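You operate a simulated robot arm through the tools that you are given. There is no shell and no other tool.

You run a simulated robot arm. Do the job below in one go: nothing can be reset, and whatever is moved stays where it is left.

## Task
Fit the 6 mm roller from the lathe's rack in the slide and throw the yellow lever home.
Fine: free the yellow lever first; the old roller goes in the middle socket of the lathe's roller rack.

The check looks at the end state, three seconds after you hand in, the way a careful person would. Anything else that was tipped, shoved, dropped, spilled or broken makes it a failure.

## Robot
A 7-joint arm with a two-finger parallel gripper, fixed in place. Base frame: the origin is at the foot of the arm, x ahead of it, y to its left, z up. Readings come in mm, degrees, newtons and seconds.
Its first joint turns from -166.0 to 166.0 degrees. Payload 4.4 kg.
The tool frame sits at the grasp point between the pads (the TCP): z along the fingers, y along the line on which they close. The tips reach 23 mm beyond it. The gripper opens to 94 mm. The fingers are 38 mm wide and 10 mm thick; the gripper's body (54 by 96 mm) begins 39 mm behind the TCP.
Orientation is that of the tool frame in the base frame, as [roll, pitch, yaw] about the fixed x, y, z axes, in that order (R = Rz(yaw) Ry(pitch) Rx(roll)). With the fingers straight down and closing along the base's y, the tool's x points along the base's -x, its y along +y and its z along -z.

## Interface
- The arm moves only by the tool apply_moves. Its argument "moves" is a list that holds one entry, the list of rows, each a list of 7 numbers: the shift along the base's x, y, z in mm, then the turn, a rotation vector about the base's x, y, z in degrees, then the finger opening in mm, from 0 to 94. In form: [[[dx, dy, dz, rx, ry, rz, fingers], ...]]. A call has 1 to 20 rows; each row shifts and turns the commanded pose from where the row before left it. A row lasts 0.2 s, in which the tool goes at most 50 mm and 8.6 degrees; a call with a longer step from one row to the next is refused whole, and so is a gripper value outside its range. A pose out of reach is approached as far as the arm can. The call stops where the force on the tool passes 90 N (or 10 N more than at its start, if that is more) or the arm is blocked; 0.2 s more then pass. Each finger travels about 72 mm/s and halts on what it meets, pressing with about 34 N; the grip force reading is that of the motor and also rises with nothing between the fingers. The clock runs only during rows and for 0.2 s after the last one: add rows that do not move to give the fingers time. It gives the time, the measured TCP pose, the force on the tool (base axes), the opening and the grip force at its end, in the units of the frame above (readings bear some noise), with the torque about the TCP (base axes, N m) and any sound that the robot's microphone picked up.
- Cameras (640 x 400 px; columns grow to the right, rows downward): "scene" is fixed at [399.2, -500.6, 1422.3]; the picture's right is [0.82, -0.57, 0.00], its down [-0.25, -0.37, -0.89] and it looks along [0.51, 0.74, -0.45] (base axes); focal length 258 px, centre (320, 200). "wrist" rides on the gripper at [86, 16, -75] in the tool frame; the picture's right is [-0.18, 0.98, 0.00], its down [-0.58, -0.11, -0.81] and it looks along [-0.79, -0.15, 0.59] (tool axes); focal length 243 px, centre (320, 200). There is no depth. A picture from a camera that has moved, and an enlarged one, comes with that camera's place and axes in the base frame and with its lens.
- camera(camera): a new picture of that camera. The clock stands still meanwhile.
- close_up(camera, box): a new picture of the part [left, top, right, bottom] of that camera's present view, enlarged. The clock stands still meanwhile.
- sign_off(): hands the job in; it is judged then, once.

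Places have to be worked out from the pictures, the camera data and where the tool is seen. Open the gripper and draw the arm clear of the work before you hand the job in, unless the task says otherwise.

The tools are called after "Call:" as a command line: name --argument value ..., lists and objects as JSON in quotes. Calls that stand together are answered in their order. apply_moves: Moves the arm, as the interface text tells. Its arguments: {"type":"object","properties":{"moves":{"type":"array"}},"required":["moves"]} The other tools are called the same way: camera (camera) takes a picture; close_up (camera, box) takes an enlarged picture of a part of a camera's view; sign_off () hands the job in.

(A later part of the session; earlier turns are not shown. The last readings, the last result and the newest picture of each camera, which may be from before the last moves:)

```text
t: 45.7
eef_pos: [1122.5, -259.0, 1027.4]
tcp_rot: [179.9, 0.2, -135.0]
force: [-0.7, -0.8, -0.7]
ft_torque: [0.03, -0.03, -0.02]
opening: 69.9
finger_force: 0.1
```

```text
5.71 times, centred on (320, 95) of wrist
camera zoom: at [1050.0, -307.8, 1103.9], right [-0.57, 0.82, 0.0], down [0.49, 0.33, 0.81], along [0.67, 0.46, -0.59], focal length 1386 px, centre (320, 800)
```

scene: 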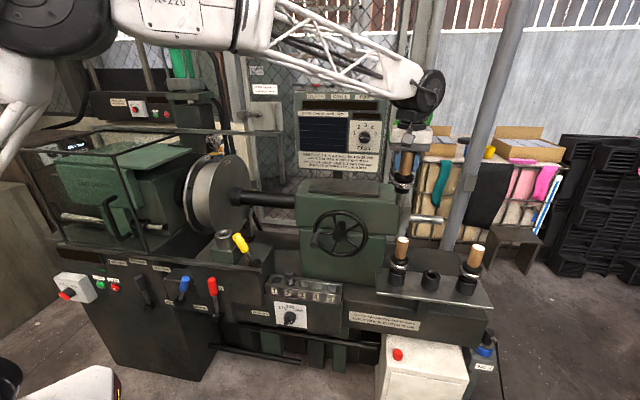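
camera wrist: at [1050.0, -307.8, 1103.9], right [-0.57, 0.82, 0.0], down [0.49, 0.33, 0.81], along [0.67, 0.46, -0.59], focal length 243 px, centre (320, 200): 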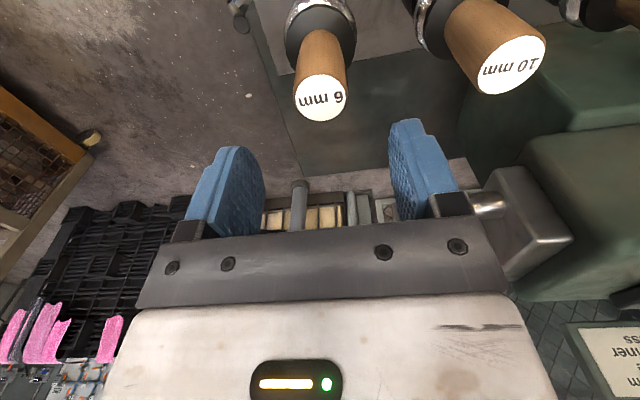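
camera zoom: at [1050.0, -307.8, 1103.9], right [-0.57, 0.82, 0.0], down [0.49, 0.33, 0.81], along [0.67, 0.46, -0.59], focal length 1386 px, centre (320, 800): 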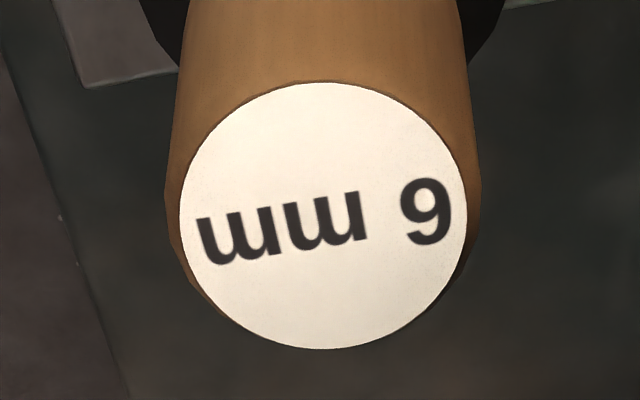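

The 6 mm handle is ~1.4 mm toward the chuck side of the tool axis; I'll correct that and descend to the same grip height as before (z≈929).

Call:
apply_moves --moves '[[[-1, 1, -20, 0, 0, 0, 70], [0, 0, -30, 0, 0, 0, 70], [0, 0, -30, 0, 0, 0, 70], [0, 0, -18, 0, 0, 0, 70], [0, 0, 0, 0, 0, 0, 70]]]'

Call:
camera --camera "wrist"

Call:
close_up --camera "scene" --box '[400, 210, 520, 300]'

```text
t: 46.9
eef_pos: [1122.4, -255.9, 931.0]
tcp_rot: [-180.0, 0.1, -134.9]
force: [-0.1, -0.4, -0.4]
ft_torque: [0.0, -0.03, -0.03]
opening: 69.9
finger_force: 0.0
```

```text
taken
camera wrist: at [1049.3, -306.0, 1006.1], right [-0.57, 0.82, 0.0], down [0.49, 0.33, 0.81], along [0.67, 0.46, -0.59], focal length 243 px, centre (320, 200)
```

wrist: 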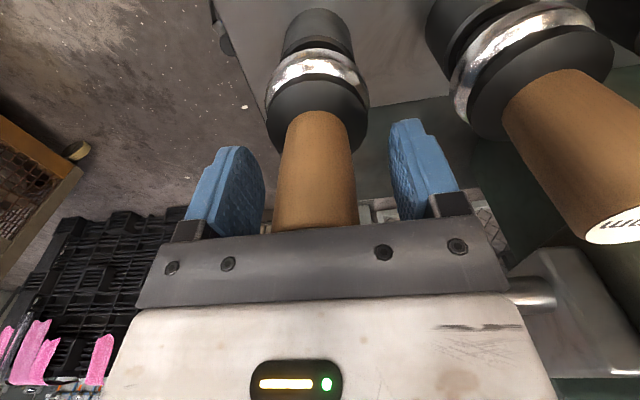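

```text
4.44 times, centred on (460, 255) of scene
camera zoom: at [399.2, -500.6, 1422.3], right [0.82, -0.57, 0.0], down [-0.25, -0.37, -0.89], along [0.51, 0.74, -0.45], focal length 1148 px, centre (-302, -44)
```

zoom: 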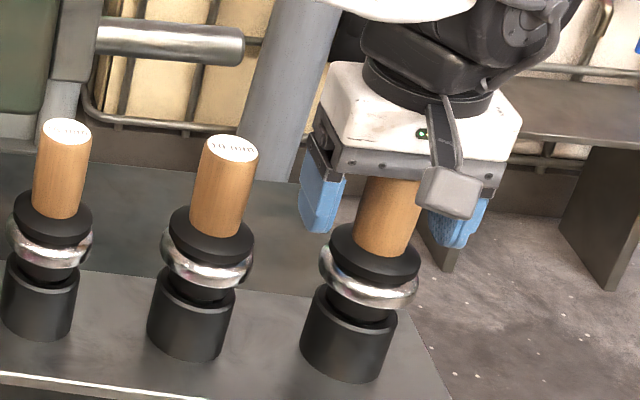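

The 6 mm handle lies between the pads with the same picture as before. Closing the grip.

Call:
apply_moves --moves '[[[0, 0, -1, 0, 0, 0, 50], [0, 0, 0, 0, 0, 0, 30], [0, 0, 0, 0, 0, 0, 20], [0, 0, 0, 0, 0, 0, 20], [0, 0, 0, 0, 0, 0, 20]]]'

Call:
camera --camera "wrist"

```text
t: 48.1
eef_pos: [1121.8, -258.4, 930.4]
tcp_rot: [-179.9, 0.1, -135.0]
force: [-0.1, -0.6, 0.2]
ft_torque: [-0.07, -0.1, 0.01]
opening: 33.5
finger_force: 33.7
```

```text
taken
camera wrist: at [1049.5, -306.4, 1005.7], right [-0.57, 0.82, 0.0], down [0.49, 0.33, 0.81], along [0.67, 0.46, -0.59], focal length 243 px, centre (320, 200)
```

wrist: 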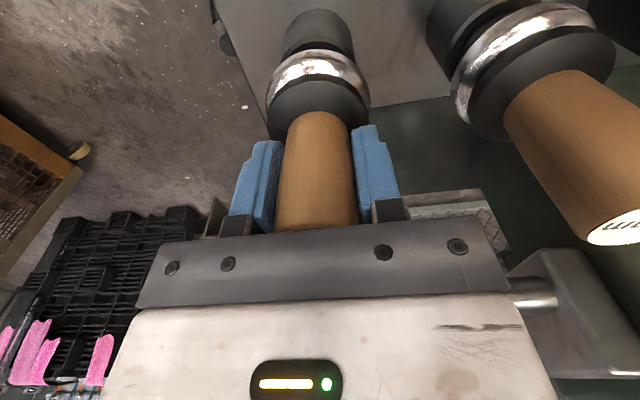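

Gripped (33.5 mm). I'll lift gently at first, then well clear.

Call:
apply_moves --moves '[[[0, 0, 4, 0, 0, 0, 20], [0, 0, 8, 0, 0, 0, 20], [0, 0, 15, 0, 0, 0, 20], [0, 0, 25, 0, 0, 0, 20], [0, 0, 40, 0, 0, 0, 20], [0, 0, 40, 0, 0, 0, 20], [0, 0, 40, 0, 0, 0, 20], [0, 0, 0, 0, 0, 0, 20]]]'

Call:
camera --camera "scene"

Call:
camera --camera "wrist"

```text
t: 49.9
eef_pos: [1119.5, -258.4, 1100.7]
tcp_rot: [-179.9, 0.1, -134.9]
force: [-0.1, 0.2, -3.7]
ft_torque: [0.01, 0.03, 0.0]
opening: 33.4
finger_force: 34.3
```

```text
taken
```

scene: 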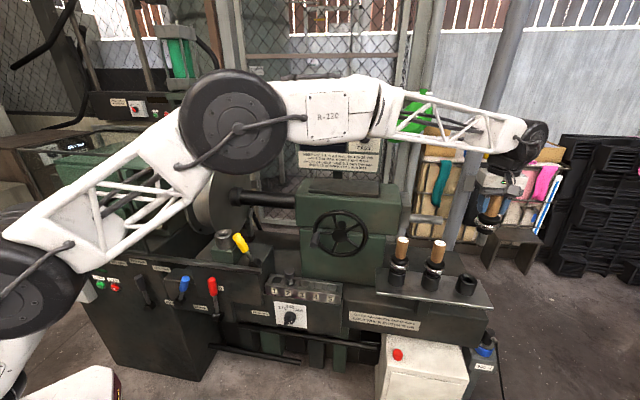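

```text
taken
camera wrist: at [1048.0, -306.9, 1177.3], right [-0.57, 0.82, 0.0], down [0.49, 0.33, 0.81], along [0.67, 0.46, -0.59], focal length 243 px, centre (320, 200)
```

wrist: 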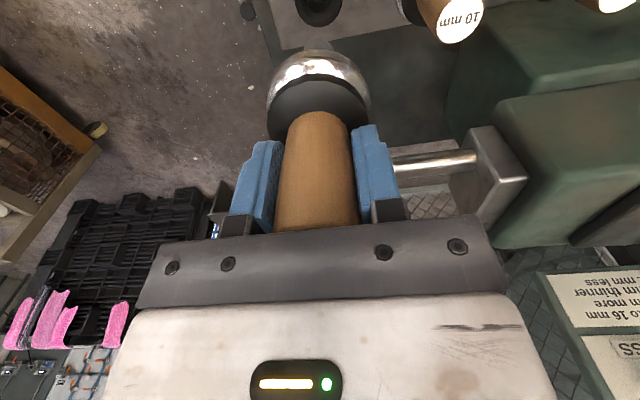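

The roller is free of the rack. I'll raise further, then travel back along the lathe at height toward the slide.

Call:
apply_moves --moves '[[[0, 0, 40, 0, 0, 0, 20], [0, 0, 40, 0, 0, 0, 20], [-20, 19, 20, 0, 0, 0, 20], [-34, 32, 5, 0, 0, 0, 20], [-34, 32, 0, 0, 0, 0, 20], [-34, 32, 0, 0, 0, 0, 20], [-34, 32, 0, 0, 0, 0, 20], [-34, 32, 0, 0, 0, 0, 20], [-34, 32, 0, 0, 0, 0, 20], [-34, 32, 0, 0, 0, 0, 20], [-34, 32, 0, 0, 0, 0, 20], [-34, 32, 0, 0, 0, 0, 20], [-34, 32, 0, 0, 0, 0, 20], [-34, 32, 0, 0, 0, 0, 20], [-34, 32, 0, 0, 0, 0, 20], [0, 0, 0, 0, 0, 0, 20]]]'

Call:
camera --camera "wrist"

Call:
camera --camera "scene"

```text
t: 53.3
eef_pos: [689.6, 146.0, 1205.7]
tcp_rot: [-180.0, 0.2, -134.9]
force: [0.8, 0.1, -4.0]
ft_torque: [-0.04, 0.01, 0.02]
opening: 33.4
finger_force: 33.9
```

```text
taken
camera wrist: at [618.0, 97.6, 1281.3], right [-0.57, 0.82, 0.0], down [0.49, 0.33, 0.81], along [0.67, 0.46, -0.59], focal length 243 px, centre (320, 200)
```

wrist: 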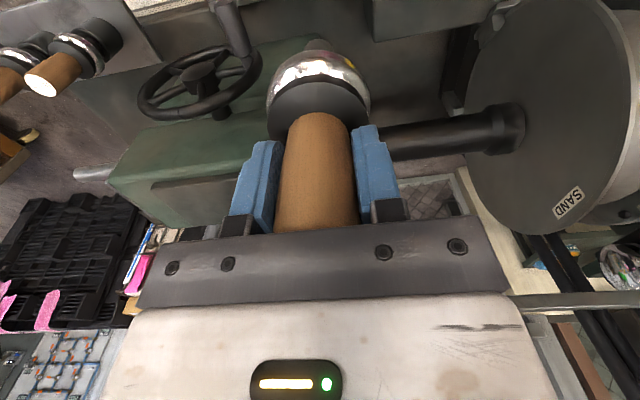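

```text
taken
```

scene: 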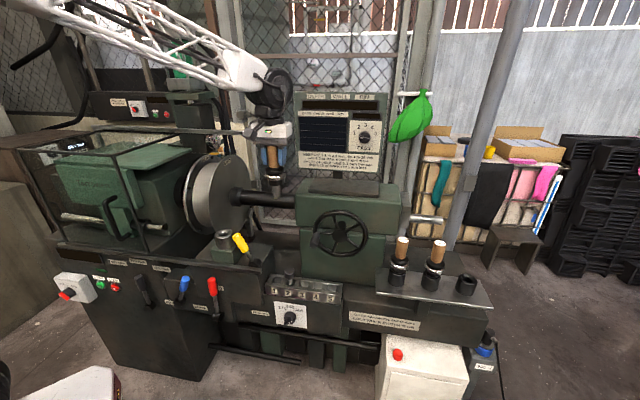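

On track. I'll go to above the slide socket and lower until the peg is ~15 mm above it.

Call:
apply_moves --moves '[[[-33, 32, 0, 0, 0, 0, 20], [-33, 32, 0, 0, 0, 0, 20], [-33, 32, 0, 0, 0, 0, 20], [-33, 32, 0, 0, 0, 0, 20], [-11, 12, 0, 0, 0, 0, 20], [0, 0, -35, 0, 0, 0, 20], [0, 0, -35, 0, 0, 0, 20], [0, 0, -35, 0, 0, 0, 20], [0, 0, -25, 0, 0, 0, 20], [0, 0, 0, 0, 0, 0, 20], [0, 0, 0, 0, 0, 0, 20]]]'

Call:
camera --camera "wrist"

Call:
close_up --camera "wrist" --box '[240, 0, 400, 100]'

Call:
close_up --camera "scene" --box '[200, 210, 250, 250]'

Call:
close_up --camera "scene" --box '[180, 150, 300, 270]'

```text
t: 55.7
eef_pos: [550.5, 286.3, 1077.2]
tcp_rot: [-180.0, 0.1, -134.8]
force: [0.3, -0.2, -4.5]
ft_torque: [0.03, -0.04, 0.02]
opening: 33.5
finger_force: 33.6
```

```text
taken
camera wrist: at [478.8, 236.1, 1153.6], right [-0.57, 0.82, 0.0], down [0.49, 0.33, 0.81], along [0.67, 0.46, -0.59], focal length 243 px, centre (320, 200)
```

wrist: 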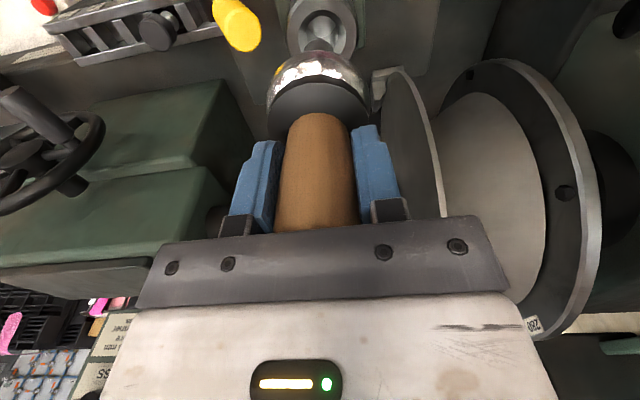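

```text
4.00 times, centred on (320, 50) of wrist
camera zoom: at [478.8, 236.1, 1153.6], right [-0.57, 0.82, 0.0], down [0.49, 0.33, 0.81], along [0.67, 0.46, -0.59], focal length 970 px, centre (320, 800)
```

zoom: 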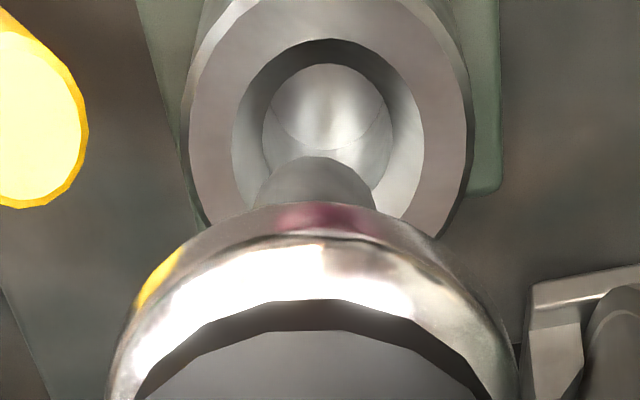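

```text
10.00 times, centred on (225, 230) of scene
camera zoom: at [399.2, -500.6, 1422.3], right [0.82, -0.57, 0.0], down [-0.25, -0.37, -0.89], along [0.51, 0.74, -0.45], focal length 2583 px, centre (1270, -100)
```

zoom: 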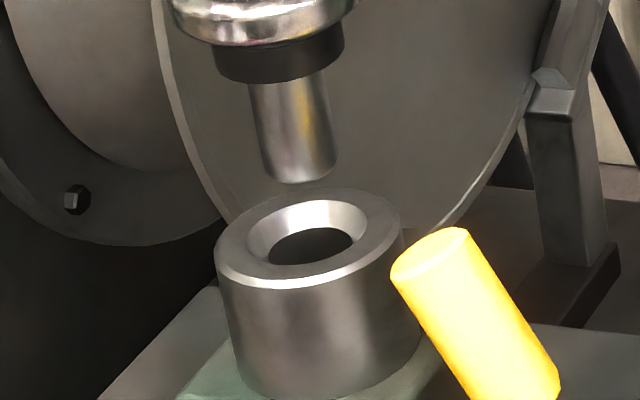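

```text
3.33 times, centred on (240, 210) of scene
camera zoom: at [399.2, -500.6, 1422.3], right [0.82, -0.57, 0.0], down [-0.25, -0.37, -0.89], along [0.51, 0.74, -0.45], focal length 861 px, centre (587, 167)
```

zoom: 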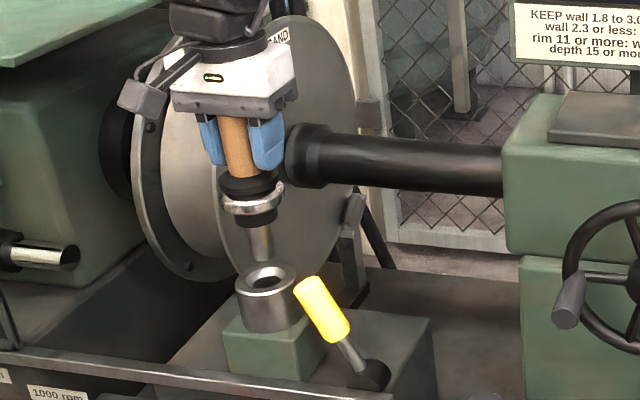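

The readout shows the tool ~3.8 mm off toward the tailstock, and the wrist view agrees. I'll correct by (-3.8, +1.5), lower 20 mm and check again.

Call:
apply_moves --moves '[[[-3.8, 1.5, 0, 0, 0, 0, 20], [0, 0, -10, 0, 0, 0, 20], [0, 0, -8, 0, 0, 0, 20], [0, 0, 0, 0, 0, 0, 20], [0, 0, 0, 0, 0, 0, 20]]]'

Call:
close_up --camera "wrist" --box '[240, 0, 400, 100]'

Call:
close_up --camera "scene" --box '[200, 210, 250, 250]'

```text
t: 56.9
eef_pos: [547.3, 287.8, 1059.6]
tcp_rot: [-180.0, 0.1, -134.9]
force: [0.2, -1.1, -3.8]
ft_torque: [0.02, -0.02, -0.01]
opening: 33.4
finger_force: 33.8
```

```text
4.00 times, centred on (320, 50) of wrist
camera zoom: at [475.1, 237.9, 1135.3], right [-0.57, 0.82, 0.0], down [0.49, 0.33, 0.81], along [0.67, 0.46, -0.59], focal length 970 px, centre (320, 800)
```

zoom: 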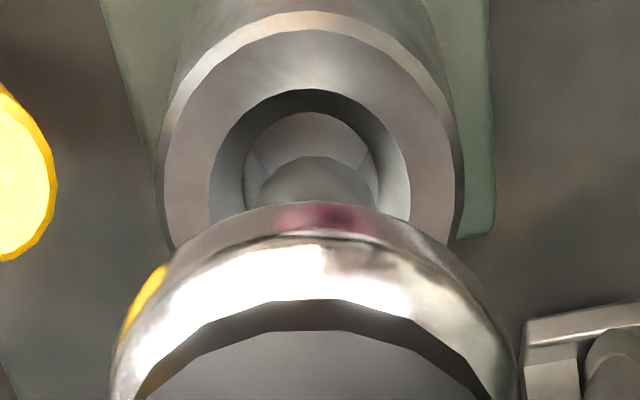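

```text
10.00 times, centred on (225, 230) of scene
camera zoom: at [399.2, -500.6, 1422.3], right [0.82, -0.57, 0.0], down [-0.25, -0.37, -0.89], along [0.51, 0.74, -0.45], focal length 2583 px, centre (1270, -100)
```

zoom: 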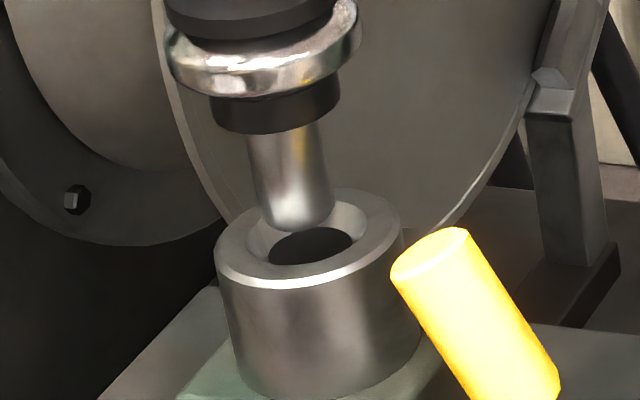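

Now within ~1 mm. I'll nudge +0.7 mm along the lathe and lower in small steps, watching the force.

Call:
apply_moves --moves '[[[0.7, -0.5, 0, 0, 0, 0, 20], [0, 0, -4, 0, 0, 0, 20], [0, 0, -4, 0, 0, 0, 20], [0, 0, -3, 0, 0, 0, 20], [0, 0, 0, 0, 0, 0, 20]]]'

Call:
close_up --camera "wrist" --box '[240, 0, 400, 100]'

Call:
close_up --camera "scene" --box '[200, 210, 250, 250]'

```text
t: 58.1
eef_pos: [546.7, 287.3, 1047.7]
tcp_rot: [180.0, 0.1, -134.9]
force: [1.0, -0.1, -3.9]
ft_torque: [0.01, -0.03, -0.04]
opening: 33.6
finger_force: 33.9
```

```text
4.00 times, centred on (320, 50) of wrist
camera zoom: at [474.9, 237.2, 1123.7], right [-0.57, 0.82, 0.0], down [0.49, 0.33, 0.81], along [0.67, 0.46, -0.59], focal length 970 px, centre (320, 800)
```

zoom: 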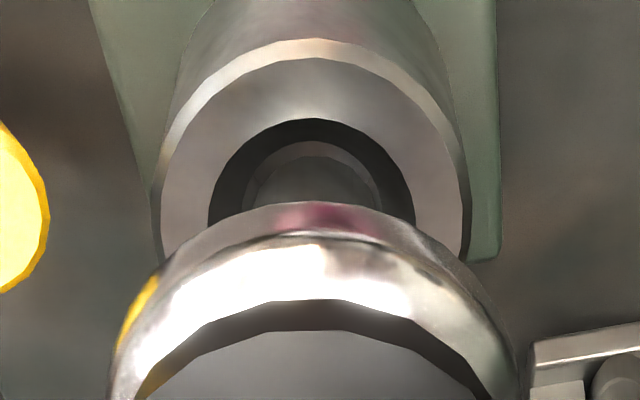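

```text
10.00 times, centred on (225, 230) of scene
camera zoom: at [399.2, -500.6, 1422.3], right [0.82, -0.57, 0.0], down [-0.25, -0.37, -0.89], along [0.51, 0.74, -0.45], focal length 2583 px, centre (1270, -100)
```

zoom: 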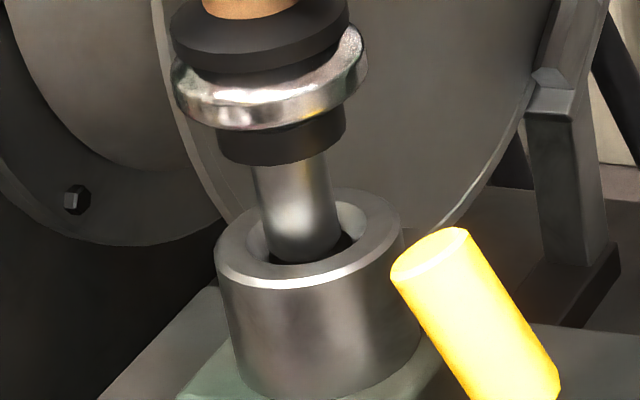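

The peg tip is inside the mouth with negligible side force. A further +0.6 mm nudge, then lower on.

Call:
apply_moves --moves '[[[0.5, -0.5, -2, 0, 0, 0, 20], [0, 0, -3, 0, 0, 0, 20], [0, 0, -3, 0, 0, 0, 20], [0, 0, 0, 0, 0, 0, 20]]]'

Call:
close_up --camera "wrist" --box '[240, 0, 400, 100]'

Call:
close_up --camera "scene" --box '[200, 210, 250, 250]'

```text
t: 59.1
eef_pos: [546.8, 286.0, 1039.1]
tcp_rot: [-179.9, 0.2, -134.9]
force: [0.8, -0.3, -4.3]
ft_torque: [0.04, 0.0, 0.05]
opening: 33.2
finger_force: 33.7
```

```text
4.00 times, centred on (320, 50) of wrist
camera zoom: at [475.6, 236.6, 1115.2], right [-0.57, 0.82, 0.0], down [0.49, 0.33, 0.81], along [0.67, 0.46, -0.59], focal length 970 px, centre (320, 800)
```

zoom: 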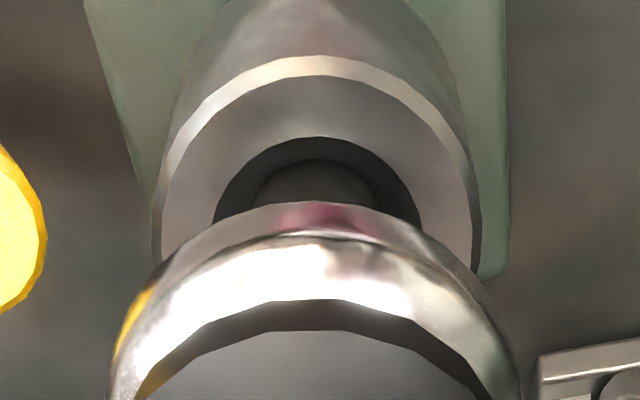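

```text
10.00 times, centred on (225, 230) of scene
camera zoom: at [399.2, -500.6, 1422.3], right [0.82, -0.57, 0.0], down [-0.25, -0.37, -0.89], along [0.51, 0.74, -0.45], focal length 2583 px, centre (1270, -100)
```

zoom: 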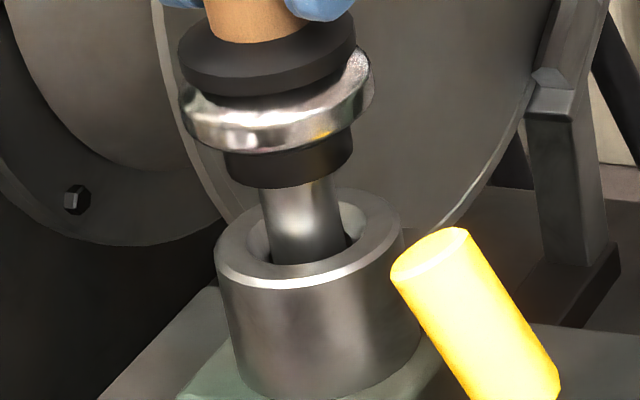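

The peg is in the hole with no load. Continuing down.

Call:
apply_moves --moves '[[[0, 0, -4, 0, 0, 0, 20], [0, 0, -4, 0, 0, 0, 20], [0, 0, -4, 0, 0, 0, 20], [0, 0, -4, 0, 0, 0, 20], [0, 0, -2, 0, 0, 0, 20], [0, 0, 0, 0, 0, 0, 20]]]'

Call:
camera --camera "wrist"

Call:
close_up --camera "scene" --box '[200, 200, 250, 240]'

```text
t: 60.5
eef_pos: [547.1, 286.0, 1022.6]
tcp_rot: [-180.0, 0.1, -135.0]
force: [-0.8, -0.5, -4.7]
ft_torque: [0.01, -0.01, -0.01]
opening: 33.4
finger_force: 34.5
```

```text
taken
camera wrist: at [475.5, 237.1, 1097.9], right [-0.57, 0.82, 0.0], down [0.49, 0.33, 0.81], along [0.67, 0.46, -0.59], focal length 243 px, centre (320, 200)
```

wrist: 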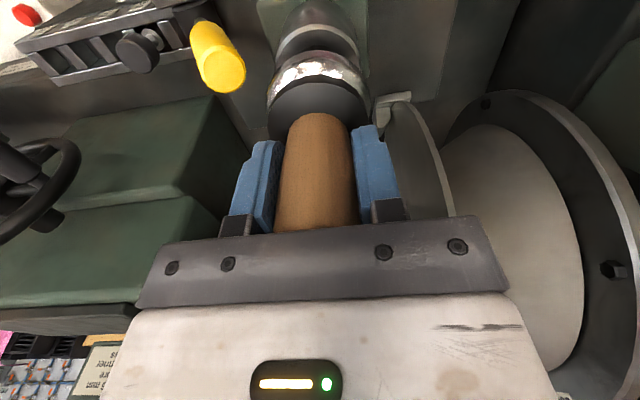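

```text
10.00 times, centred on (225, 220) of scene
camera zoom: at [399.2, -500.6, 1422.3], right [0.82, -0.57, 0.0], down [-0.25, -0.37, -0.89], along [0.51, 0.74, -0.45], focal length 2583 px, centre (1270, 0)
```

zoom: 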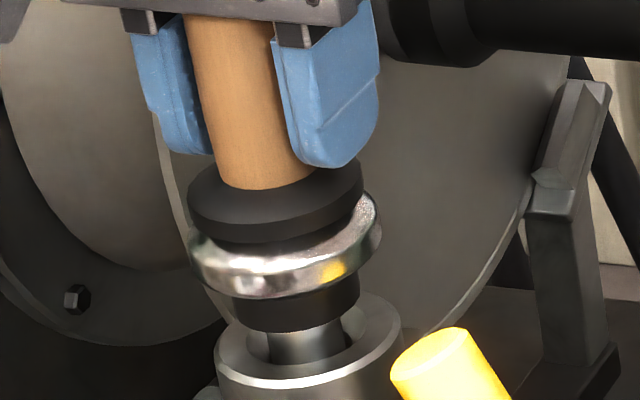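

About 8 mm to go. I'll lower in 2 mm steps until it bears on the seat.

Call:
apply_moves --moves '[[[0, 0, -2, 0, 0, 0, 20], [0, 0, -2, 0, 0, 0, 20], [0, 0, -2, 0, 0, 0, 20], [0, 0, 0, 0, 0, 0, 20]]]'

Call:
apply_moves --moves '[[[0, 0, -1, 0, 0, 0, 20], [0, 0, -1, 0, 0, 0, 20], [0, 0, 0, 0, 0, 0, 20]]]'

Call:
close_up --camera "scene" --box '[200, 200, 250, 240]'

```text
t: 61.5
eef_pos: [547.5, 285.5, 1015.2]
tcp_rot: [-180.0, 0.0, -134.9]
force: [-0.5, 0.4, -3.3]
ft_torque: [0.01, 0.01, 0.02]
opening: 33.2
finger_force: 33.7
```

```text
t: 62.3
eef_pos: [547.6, 285.3, 1013.1]
tcp_rot: [180.0, 0.1, -134.9]
force: [-0.2, 1.1, -4.4]
ft_torque: [0.0, -0.06, 0.0]
opening: 33.3
finger_force: 34.6
```

```text
10.00 times, centred on (225, 220) of scene
camera zoom: at [399.2, -500.6, 1422.3], right [0.82, -0.57, 0.0], down [-0.25, -0.37, -0.89], along [0.51, 0.74, -0.45], focal length 2583 px, centre (1270, 0)
```

zoom: 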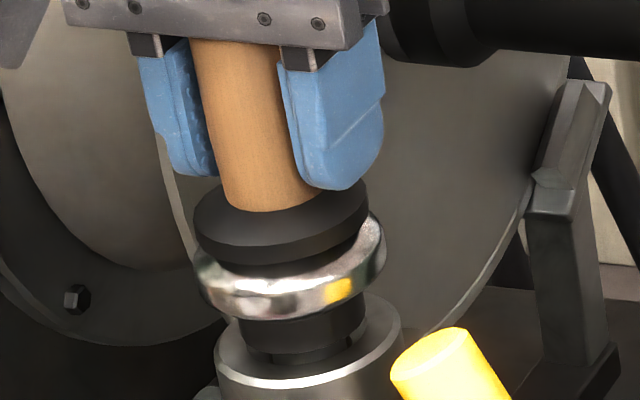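

Still hanging free; a few more 1 mm steps.

Call:
apply_moves --moves '[[[0, 0, -1, 0, 0, 0, 20], [0, 0, -1, 0, 0, 0, 20], [0, 0, 0, 0, 0, 0, 20]]]'

Call:
close_up --camera "scene" --box '[200, 200, 250, 240]'

```text
t: 63.1
eef_pos: [548.2, 286.0, 1013.0]
tcp_rot: [-179.9, 0.2, -134.9]
force: [-3.8, -3.1, 12.3]
ft_torque: [-0.38, 0.6, 0.03]
opening: 33.5
finger_force: 34.3
```

```text
10.00 times, centred on (225, 220) of scene
camera zoom: at [399.2, -500.6, 1422.3], right [0.82, -0.57, 0.0], down [-0.25, -0.37, -0.89], along [0.51, 0.74, -0.45], focal length 2583 px, centre (1270, 0)
```

zoom: 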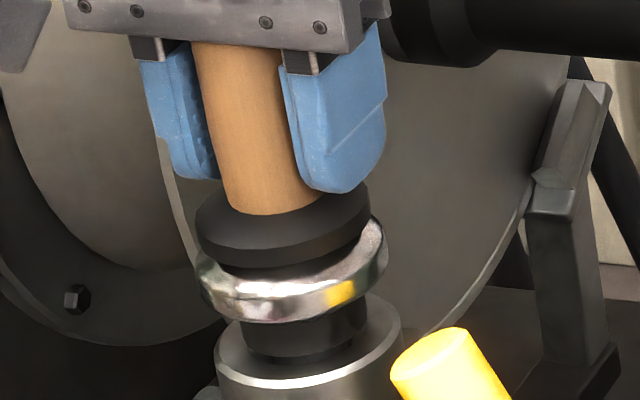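

Contact: ~16 N up with a small lateral part. I'll press 1 mm more to confirm it is hard-seated.

Call:
apply_moves --moves '[[[0, 0, -1, 0, 0, 0, 20], [0, 0, 0, 0, 0, 0, 20]]]'

Call:
close_up --camera "scene" --box '[195, 180, 275, 250]'

```text
t: 63.7
eef_pos: [547.9, 286.3, 1011.0]
tcp_rot: [-179.9, 0.3, -135.0]
force: [-2.6, -0.7, 33.5]
ft_torque: [0.02, 0.39, 0.02]
opening: 33.5
finger_force: 33.7
```

```text
5.71 times, centred on (235, 215) of scene
camera zoom: at [399.2, -500.6, 1422.3], right [0.82, -0.57, 0.0], down [-0.25, -0.37, -0.89], along [0.51, 0.74, -0.45], focal length 1476 px, centre (806, 114)
```

zoom: 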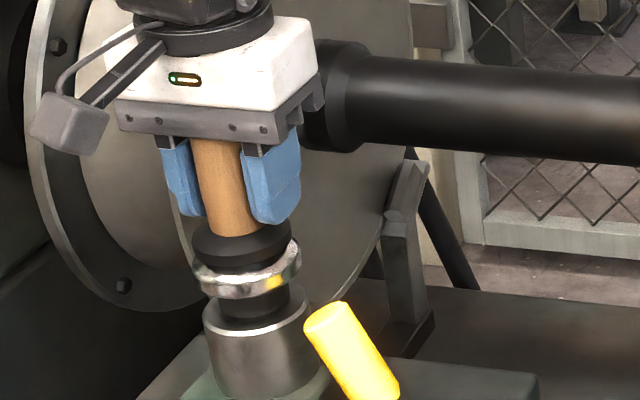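

Firmly seated. I'll ease off, open the fingers and rise to check the roller's height against the earlier picture.

Call:
apply_moves --moves '[[[0, 0, 1.5, 0, 0, 0, 20], [0, 0, 0, 0, 0, 0, 20], [0, 0, 0, 0, 0, 0, 40], [0, 0, 0, 0, 0, 0, 60], [0, 0, 0, 0, 0, 0, 70], [0, 0, 0, 0, 0, 0, 70], [0, 0, 20, 0, 0, 0, 70], [0, 0, 40, 0, 0, 0, 70], [0, 0, 40, 0, 0, 0, 70], [0, 0, 40, 0, 0, 0, 70], [0, 0, 0, 0, 0, 0, 70]]]'

Call:
camera --camera "wrist"

Call:
close_up --camera "scene" --box '[208, 194, 248, 219]'

Call:
close_up --camera "scene" --box '[200, 190, 280, 270]'

```text
t: 66.1
eef_pos: [546.5, 286.3, 1151.7]
tcp_rot: [179.9, 0.0, -134.9]
force: [-0.2, -0.4, 0.3]
ft_torque: [-0.03, -0.01, -0.03]
opening: 70.0
finger_force: 0.1
```

```text
taken
camera wrist: at [474.4, 236.5, 1228.3], right [-0.57, 0.82, 0.0], down [0.49, 0.33, 0.81], along [0.67, 0.46, -0.59], focal length 243 px, centre (320, 200)
```

wrist: 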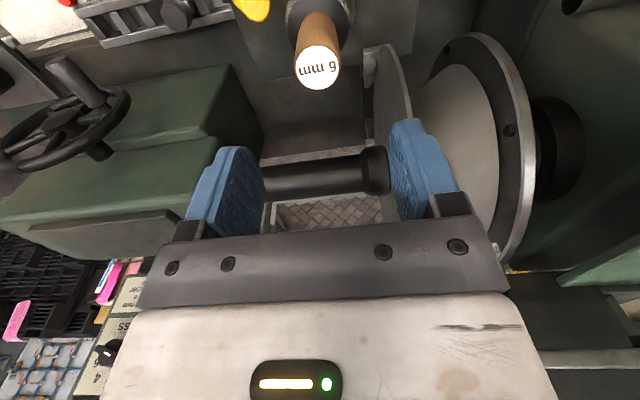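

```text
16.00 times, centred on (228, 206) of scene
camera zoom: at [399.2, -500.6, 1422.3], right [0.82, -0.57, 0.0], down [-0.25, -0.37, -0.89], along [0.51, 0.74, -0.45], focal length 4132 px, centre (1792, 96)
```

zoom: 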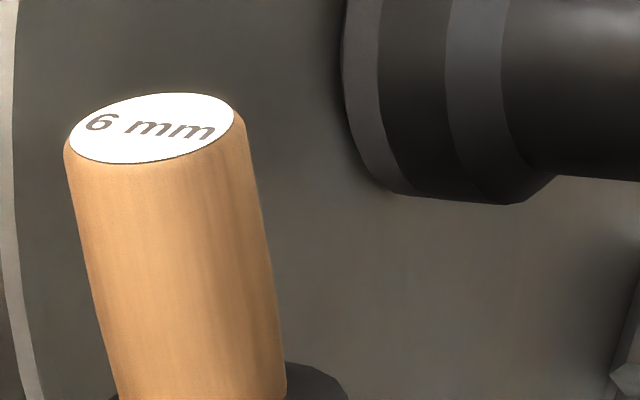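

```text
5.00 times, centred on (240, 230) of scene
camera zoom: at [399.2, -500.6, 1422.3], right [0.82, -0.57, 0.0], down [-0.25, -0.37, -0.89], along [0.51, 0.74, -0.45], focal length 1291 px, centre (720, 50)
```

zoom: 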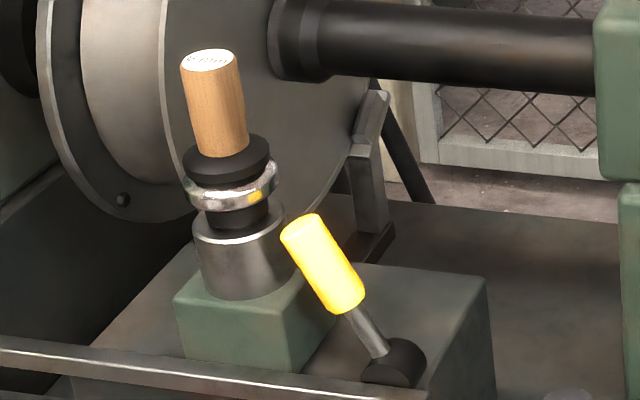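

The 6 mm roller's label sits within a pixel of where the 10 mm's was, so it is fully seated. To throw the lever back I'll come in from the operator's side with closed, tilted fingers between roller and knob; first I move in front, lower, and tilt 45°.

Call:
apply_moves --moves '[[[-20, -32, 0, 0, 0, 0, 50], [-20, -32, 0, 0, 0, 0, 20], [-20, -32, 0, 0, 0, 0, 0], [-21, -33, 0, 0, 0, 0, 0], [0, 0, -45, 0, 0, 0, 0], [0, 0, -45, 0, 0, 0, 0], [0, 0, -45, 0, 0, 0, 0], [0, 0, 0, 5.303, -5.303, 0, 0], [0, 0, 0, 5.303, -5.303, 0, 0], [0, 0, 0, 5.303, -5.303, 0, 0], [0, 0, 0, 5.303, -5.303, 0, 0], [0, 0, 0, 5.303, -5.303, 0, 0], [0, 0, 0, 5.303, -5.303, 0, 0], [0, 0, 0, 0, 0, 0, 0]]]'

Call:
camera --camera "wrist"

Call:
camera --camera "scene"

```text
t: 69.1
eef_pos: [466.2, 158.3, 1017.2]
tcp_rot: [-180.0, 45.1, -134.9]
force: [0.4, 0.2, -0.7]
ft_torque: [0.02, -0.03, 0.02]
opening: 0.0
finger_force: 34.3
```

```text
taken
camera wrist: at [375.7, 88.8, 1010.1], right [-0.6, 0.79, 0.13], down [-0.04, -0.19, 0.98], along [0.8, 0.59, 0.14], focal length 243 px, centre (320, 200)
```

wrist: 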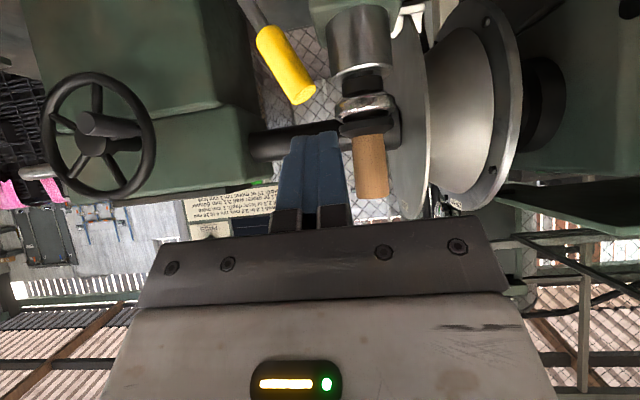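

```text
taken
```

scene: 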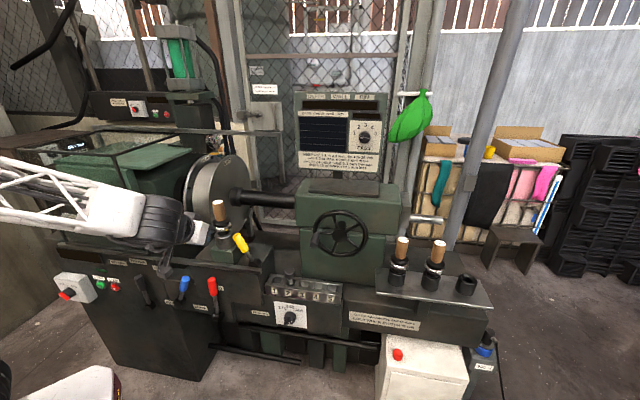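

From here the lever tip is near a≈244, z≈940 and the gap beside the roller post is wide at z≈890. I'll lower to z≈893 well in front of the lathe, aligned with that gap, and look.

Call:
apply_moves --moves '[[[8, -8, -40, 0, 0, 0, 0], [0, 0, -42, 0, 0, 0, 0], [0, 0, -42, 0, 0, 0, 0], [0, 0, 0, 0, 0, 0, 0]]]'

Call:
camera --camera "wrist"

Call:
close_up --camera "scene" --box '[130, 180, 310, 310]'

```text
t: 70.1
eef_pos: [473.2, 148.5, 892.7]
tcp_rot: [-179.9, 45.1, -134.9]
force: [0.0, 0.1, 0.4]
ft_torque: [0.0, -0.01, 0.01]
opening: 0.0
finger_force: 34.4
```

```text
taken
camera wrist: at [382.2, 79.1, 885.5], right [-0.6, 0.79, 0.13], down [-0.04, -0.19, 0.98], along [0.8, 0.59, 0.14], focal length 243 px, centre (320, 200)
```

wrist: 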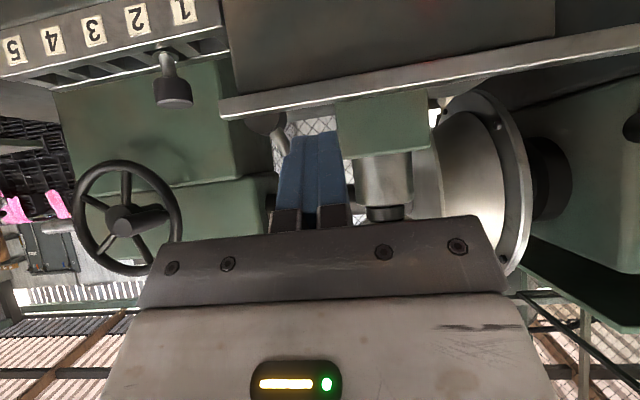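

```text
3.08 times, centred on (220, 245) of scene
camera zoom: at [399.2, -500.6, 1422.3], right [0.82, -0.57, 0.0], down [-0.25, -0.37, -0.89], along [0.51, 0.74, -0.45], focal length 795 px, centre (628, 62)
```

zoom: 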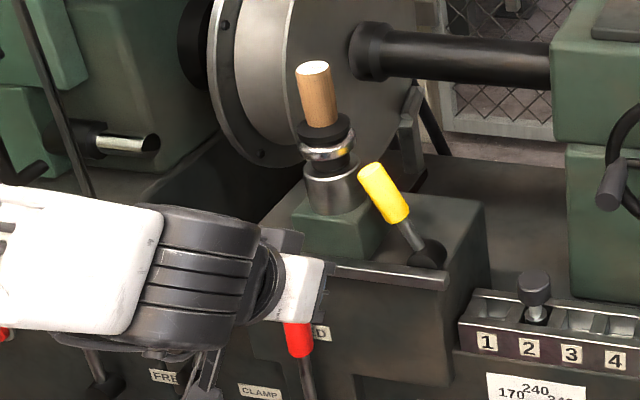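

All clear, no force. I'll advance toward the lathe (+x,+y) 65 mm so the fingertips stop just in front of the knob plane, then check in the scene view.

Call:
apply_moves --moves '[[[16, 16, 0, 0, 0, 0, 0], [16, 16, 0, 0, 0, 0, 0], [14, 14, 0, 0, 0, 0, 0], [0, 0, 0, 0, 0, 0, 0], [0, 0, 0, 0, 0, 0, 0]]]'

Call:
camera --camera "wrist"

Call:
close_up --camera "scene" --box '[180, 190, 300, 290]'

```text
t: 71.3
eef_pos: [521.9, 194.9, 893.8]
tcp_rot: [179.9, 45.1, -134.9]
force: [0.2, 0.2, -0.3]
ft_torque: [-0.01, 0.02, -0.01]
opening: 0.1
finger_force: 33.8
```

```text
taken
camera wrist: at [430.5, 126.5, 885.9], right [-0.6, 0.79, 0.13], down [-0.04, -0.19, 0.98], along [0.8, 0.59, 0.14], focal length 243 px, centre (320, 200)
```

wrist: 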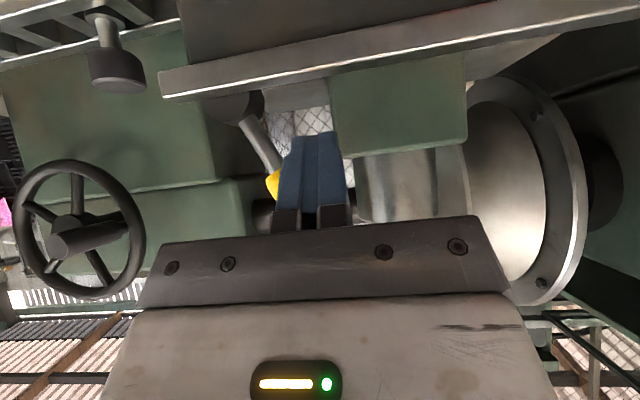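

```text
4.00 times, centred on (240, 240) of scene
camera zoom: at [399.2, -500.6, 1422.3], right [0.82, -0.57, 0.0], down [-0.25, -0.37, -0.89], along [0.51, 0.74, -0.45], focal length 1033 px, centre (640, 40)
```

zoom: 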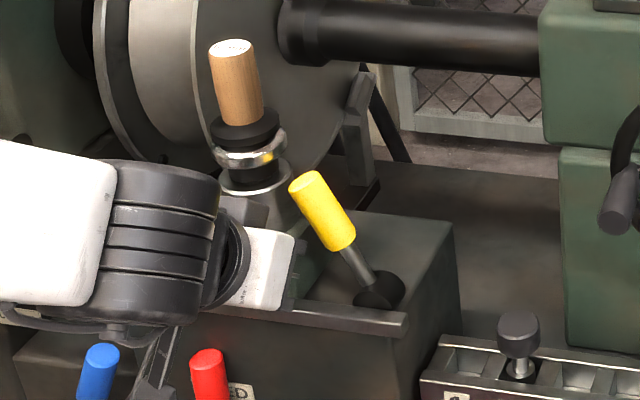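

Fingertips are between post and knob, but the knob side margin looks slim. I'll shift ~7 mm toward the roller side and 8 mm lower, then advance in small steps.

Call:
apply_moves --moves '[[[-5, 5, -8, 0, 0, 0, 0], [0, 0, 0, 0, 0, 0, 0], [0, 0, 0, 0, 0, 0, 0]]]'

Call:
close_up --camera "wrist" --box '[220, 90, 420, 230]'

Call:
close_up --camera "scene" --box '[200, 200, 290, 270]'

```text
t: 72.1
eef_pos: [517.2, 200.1, 884.5]
tcp_rot: [179.9, 45.1, -134.9]
force: [-0.5, 0.4, 0.3]
ft_torque: [0.03, 0.01, 0.02]
opening: 0.0
finger_force: 33.8
```

```text
2.86 times, centred on (320, 160) of wrist
camera zoom: at [425.4, 131.5, 877.8], right [-0.6, 0.79, 0.13], down [-0.04, -0.19, 0.98], along [0.8, 0.59, 0.14], focal length 693 px, centre (320, 314)
```

zoom: 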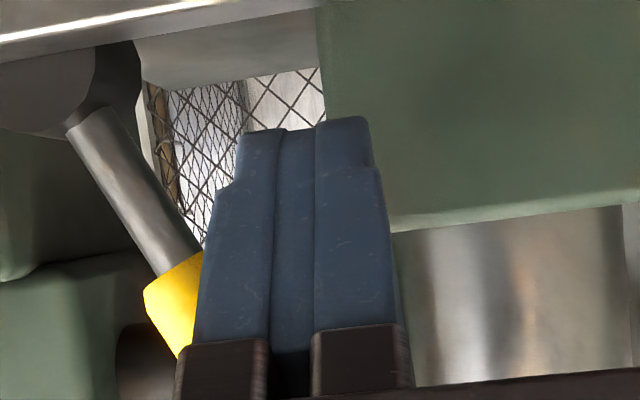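

```text
5.71 times, centred on (245, 235) of scene
camera zoom: at [399.2, -500.6, 1422.3], right [0.82, -0.57, 0.0], down [-0.25, -0.37, -0.89], along [0.51, 0.74, -0.45], focal length 1476 px, centre (749, 0)
```

zoom: 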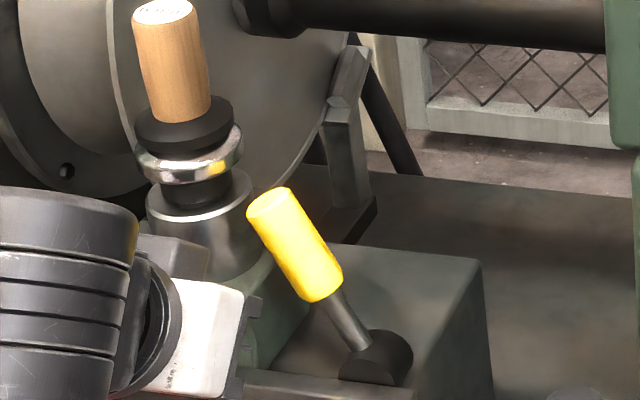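

The fingers have a clear corridor on both sides. I'll advance 27 mm in small steps.

Call:
apply_moves --moves '[[[7, 7, 0, 0, 0, 0, 0], [7, 7, 0, 0, 0, 0, 0], [5.4, 5.4, 0, 0, 0, 0, 0], [0, 0, 0, 0, 0, 0, 0]]]'

Call:
close_up --camera "wrist" --box '[220, 90, 420, 230]'

Call:
close_up --camera "scene" --box '[200, 200, 290, 270]'

```text
t: 72.7
eef_pos: [526.5, 210.3, 883.1]
tcp_rot: [-180.0, 45.0, -134.9]
force: [-19.2, -14.1, 6.3]
ft_torque: [0.19, 0.02, 0.14]
opening: 0.2
finger_force: 34.0
stopped in row 2: the force on the tool passed its limit at 167 N (the readings are from after the stop); the commanded pose is now the measured one
```

```text
2.86 times, centred on (320, 160) of wrist
camera zoom: at [435.5, 142.4, 876.9], right [-0.6, 0.79, 0.13], down [-0.03, -0.19, 0.98], along [0.8, 0.59, 0.14], focal length 693 px, centre (320, 314)
```

zoom: 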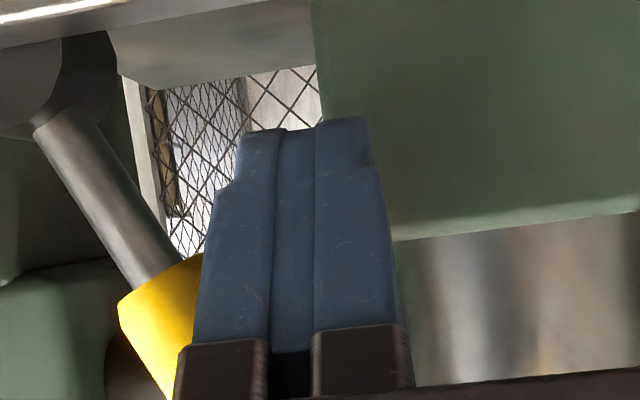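

```text
5.71 times, centred on (245, 235) of scene
camera zoom: at [399.2, -500.6, 1422.3], right [0.82, -0.57, 0.0], down [-0.25, -0.37, -0.89], along [0.51, 0.74, -0.45], focal length 1476 px, centre (749, 0)
```

zoom: 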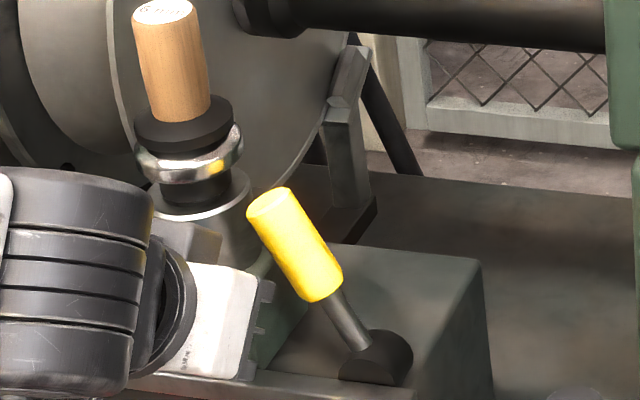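

The fingertips met something: most likely the green block under the post (its top is near z 882). I'll back straight out at once, then raise to clear the block.

Call:
apply_moves --moves '[[[-6, -6, 0, 0, 0, 0, 0], [-7, -7, 0, 0, 0, 0, 0], [0, 0, 0, 0, 0, 0, 0]]]'

Call:
camera --camera "wrist"

Call:
close_up --camera "scene" --box '[190, 190, 300, 280]'

```text
t: 73.5
eef_pos: [514.1, 197.8, 884.7]
tcp_rot: [179.9, 45.0, -134.9]
force: [0.3, -0.7, -1.1]
ft_torque: [-0.01, 0.0, 0.02]
opening: 0.0
finger_force: 33.6
```

```text
taken
camera wrist: at [422.5, 130.2, 877.6], right [-0.6, 0.79, 0.13], down [-0.04, -0.19, 0.98], along [0.8, 0.59, 0.14], focal length 243 px, centre (320, 200)
```

wrist: 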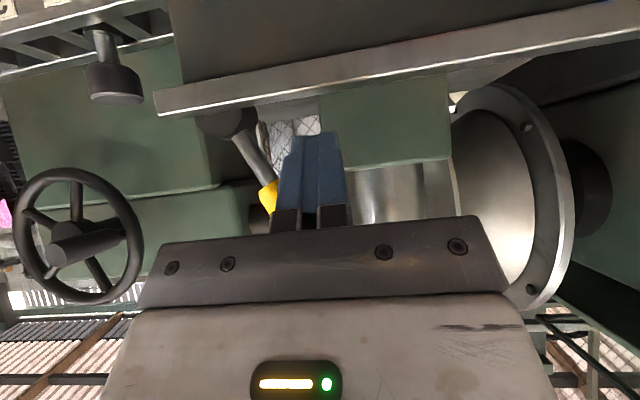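

```text
4.44 times, centred on (245, 235) of scene
camera zoom: at [399.2, -500.6, 1422.3], right [0.82, -0.57, 0.0], down [-0.25, -0.37, -0.89], along [0.51, 0.74, -0.45], focal length 1148 px, centre (653, 44)
```

zoom: 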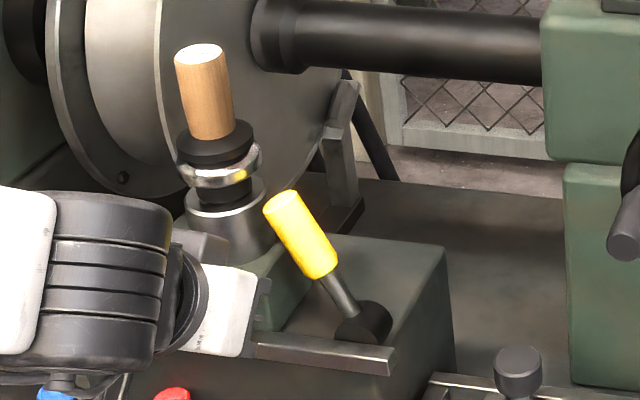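

Everything stands as before. I'll raise 25 mm so the tips clear the green block, shift 2 mm toward the post side, then advance slowly.

Call:
apply_moves --moves '[[[-1.4, 1.4, 12, 0, 0, 0, 0], [0, 0, 13, 0, 0, 0, 0], [0, 0, 0, 0, 0, 0, 0], [5, 5, 0, 0, 0, 0, 0], [5, 5, 0, 0, 0, 0, 0], [0, 0, 0, 0, 0, 0, 0]]]'

Call:
close_up --camera "wrist" --box '[220, 90, 420, 230]'

Call:
close_up --camera "scene" --box '[200, 200, 290, 270]'

```text
t: 74.9
eef_pos: [523.1, 209.4, 909.9]
tcp_rot: [-179.9, 45.0, -134.9]
force: [-0.7, -0.1, -0.3]
ft_torque: [0.0, -0.03, -0.05]
opening: 0.0
finger_force: 34.2
```

```text
2.86 times, centred on (320, 160) of wrist
camera zoom: at [431.9, 141.7, 902.9], right [-0.6, 0.79, 0.13], down [-0.04, -0.19, 0.98], along [0.8, 0.59, 0.14], focal length 693 px, centre (320, 314)
```

zoom: 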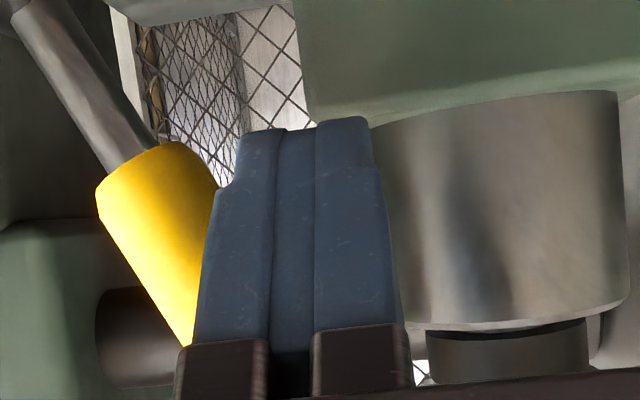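

```text
5.71 times, centred on (245, 235) of scene
camera zoom: at [399.2, -500.6, 1422.3], right [0.82, -0.57, 0.0], down [-0.25, -0.37, -0.89], along [0.51, 0.74, -0.45], focal length 1476 px, centre (749, 0)
```

zoom: 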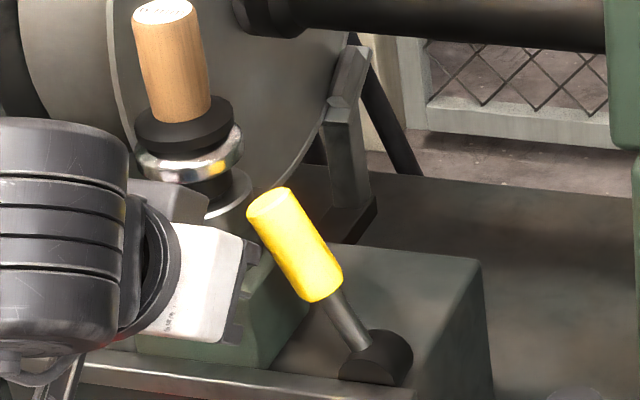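

Now the tips pass above the green block, with the post to one side and the knob to the other. I'll advance the last 15 mm slowly.

Call:
apply_moves --moves '[[[2.2, 2.2, 0, 0, 0, 0, 0], [2.2, 2.2, 0, 0, 0, 0, 0], [2.2, 2.2, 0, 0, 0, 0, 0], [2.2, 2.2, 0, 0, 0, 0, 0], [2, 2, 0, 0, 0, 0, 0], [0, 0, 0, 0, 0, 0, 0]]]'

Call:
close_up --camera "wrist" --box '[220, 90, 420, 230]'

Call:
close_up --camera "scene" --box '[200, 200, 290, 270]'

```text
t: 76.3
eef_pos: [532.8, 221.2, 907.4]
tcp_rot: [180.0, 45.0, -134.9]
force: [0.3, -0.4, -0.2]
ft_torque: [0.03, 0.0, -0.01]
opening: 0.0
finger_force: 34.2
```

```text
2.86 times, centred on (320, 160) of wrist
camera zoom: at [442.7, 151.8, 901.8], right [-0.6, 0.79, 0.13], down [-0.04, -0.19, 0.98], along [0.8, 0.59, 0.14], focal length 693 px, centre (320, 314)
```

zoom: 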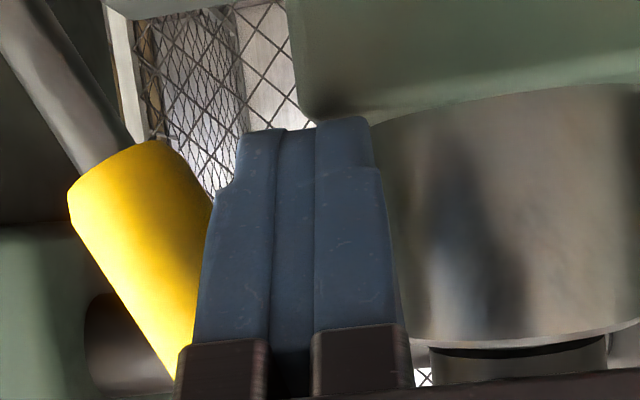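

```text
5.71 times, centred on (245, 235) of scene
camera zoom: at [399.2, -500.6, 1422.3], right [0.82, -0.57, 0.0], down [-0.25, -0.37, -0.89], along [0.51, 0.74, -0.45], focal length 1476 px, centre (749, 0)
```

zoom: 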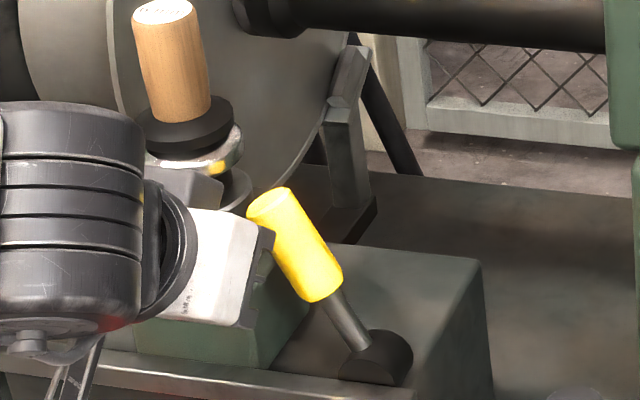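

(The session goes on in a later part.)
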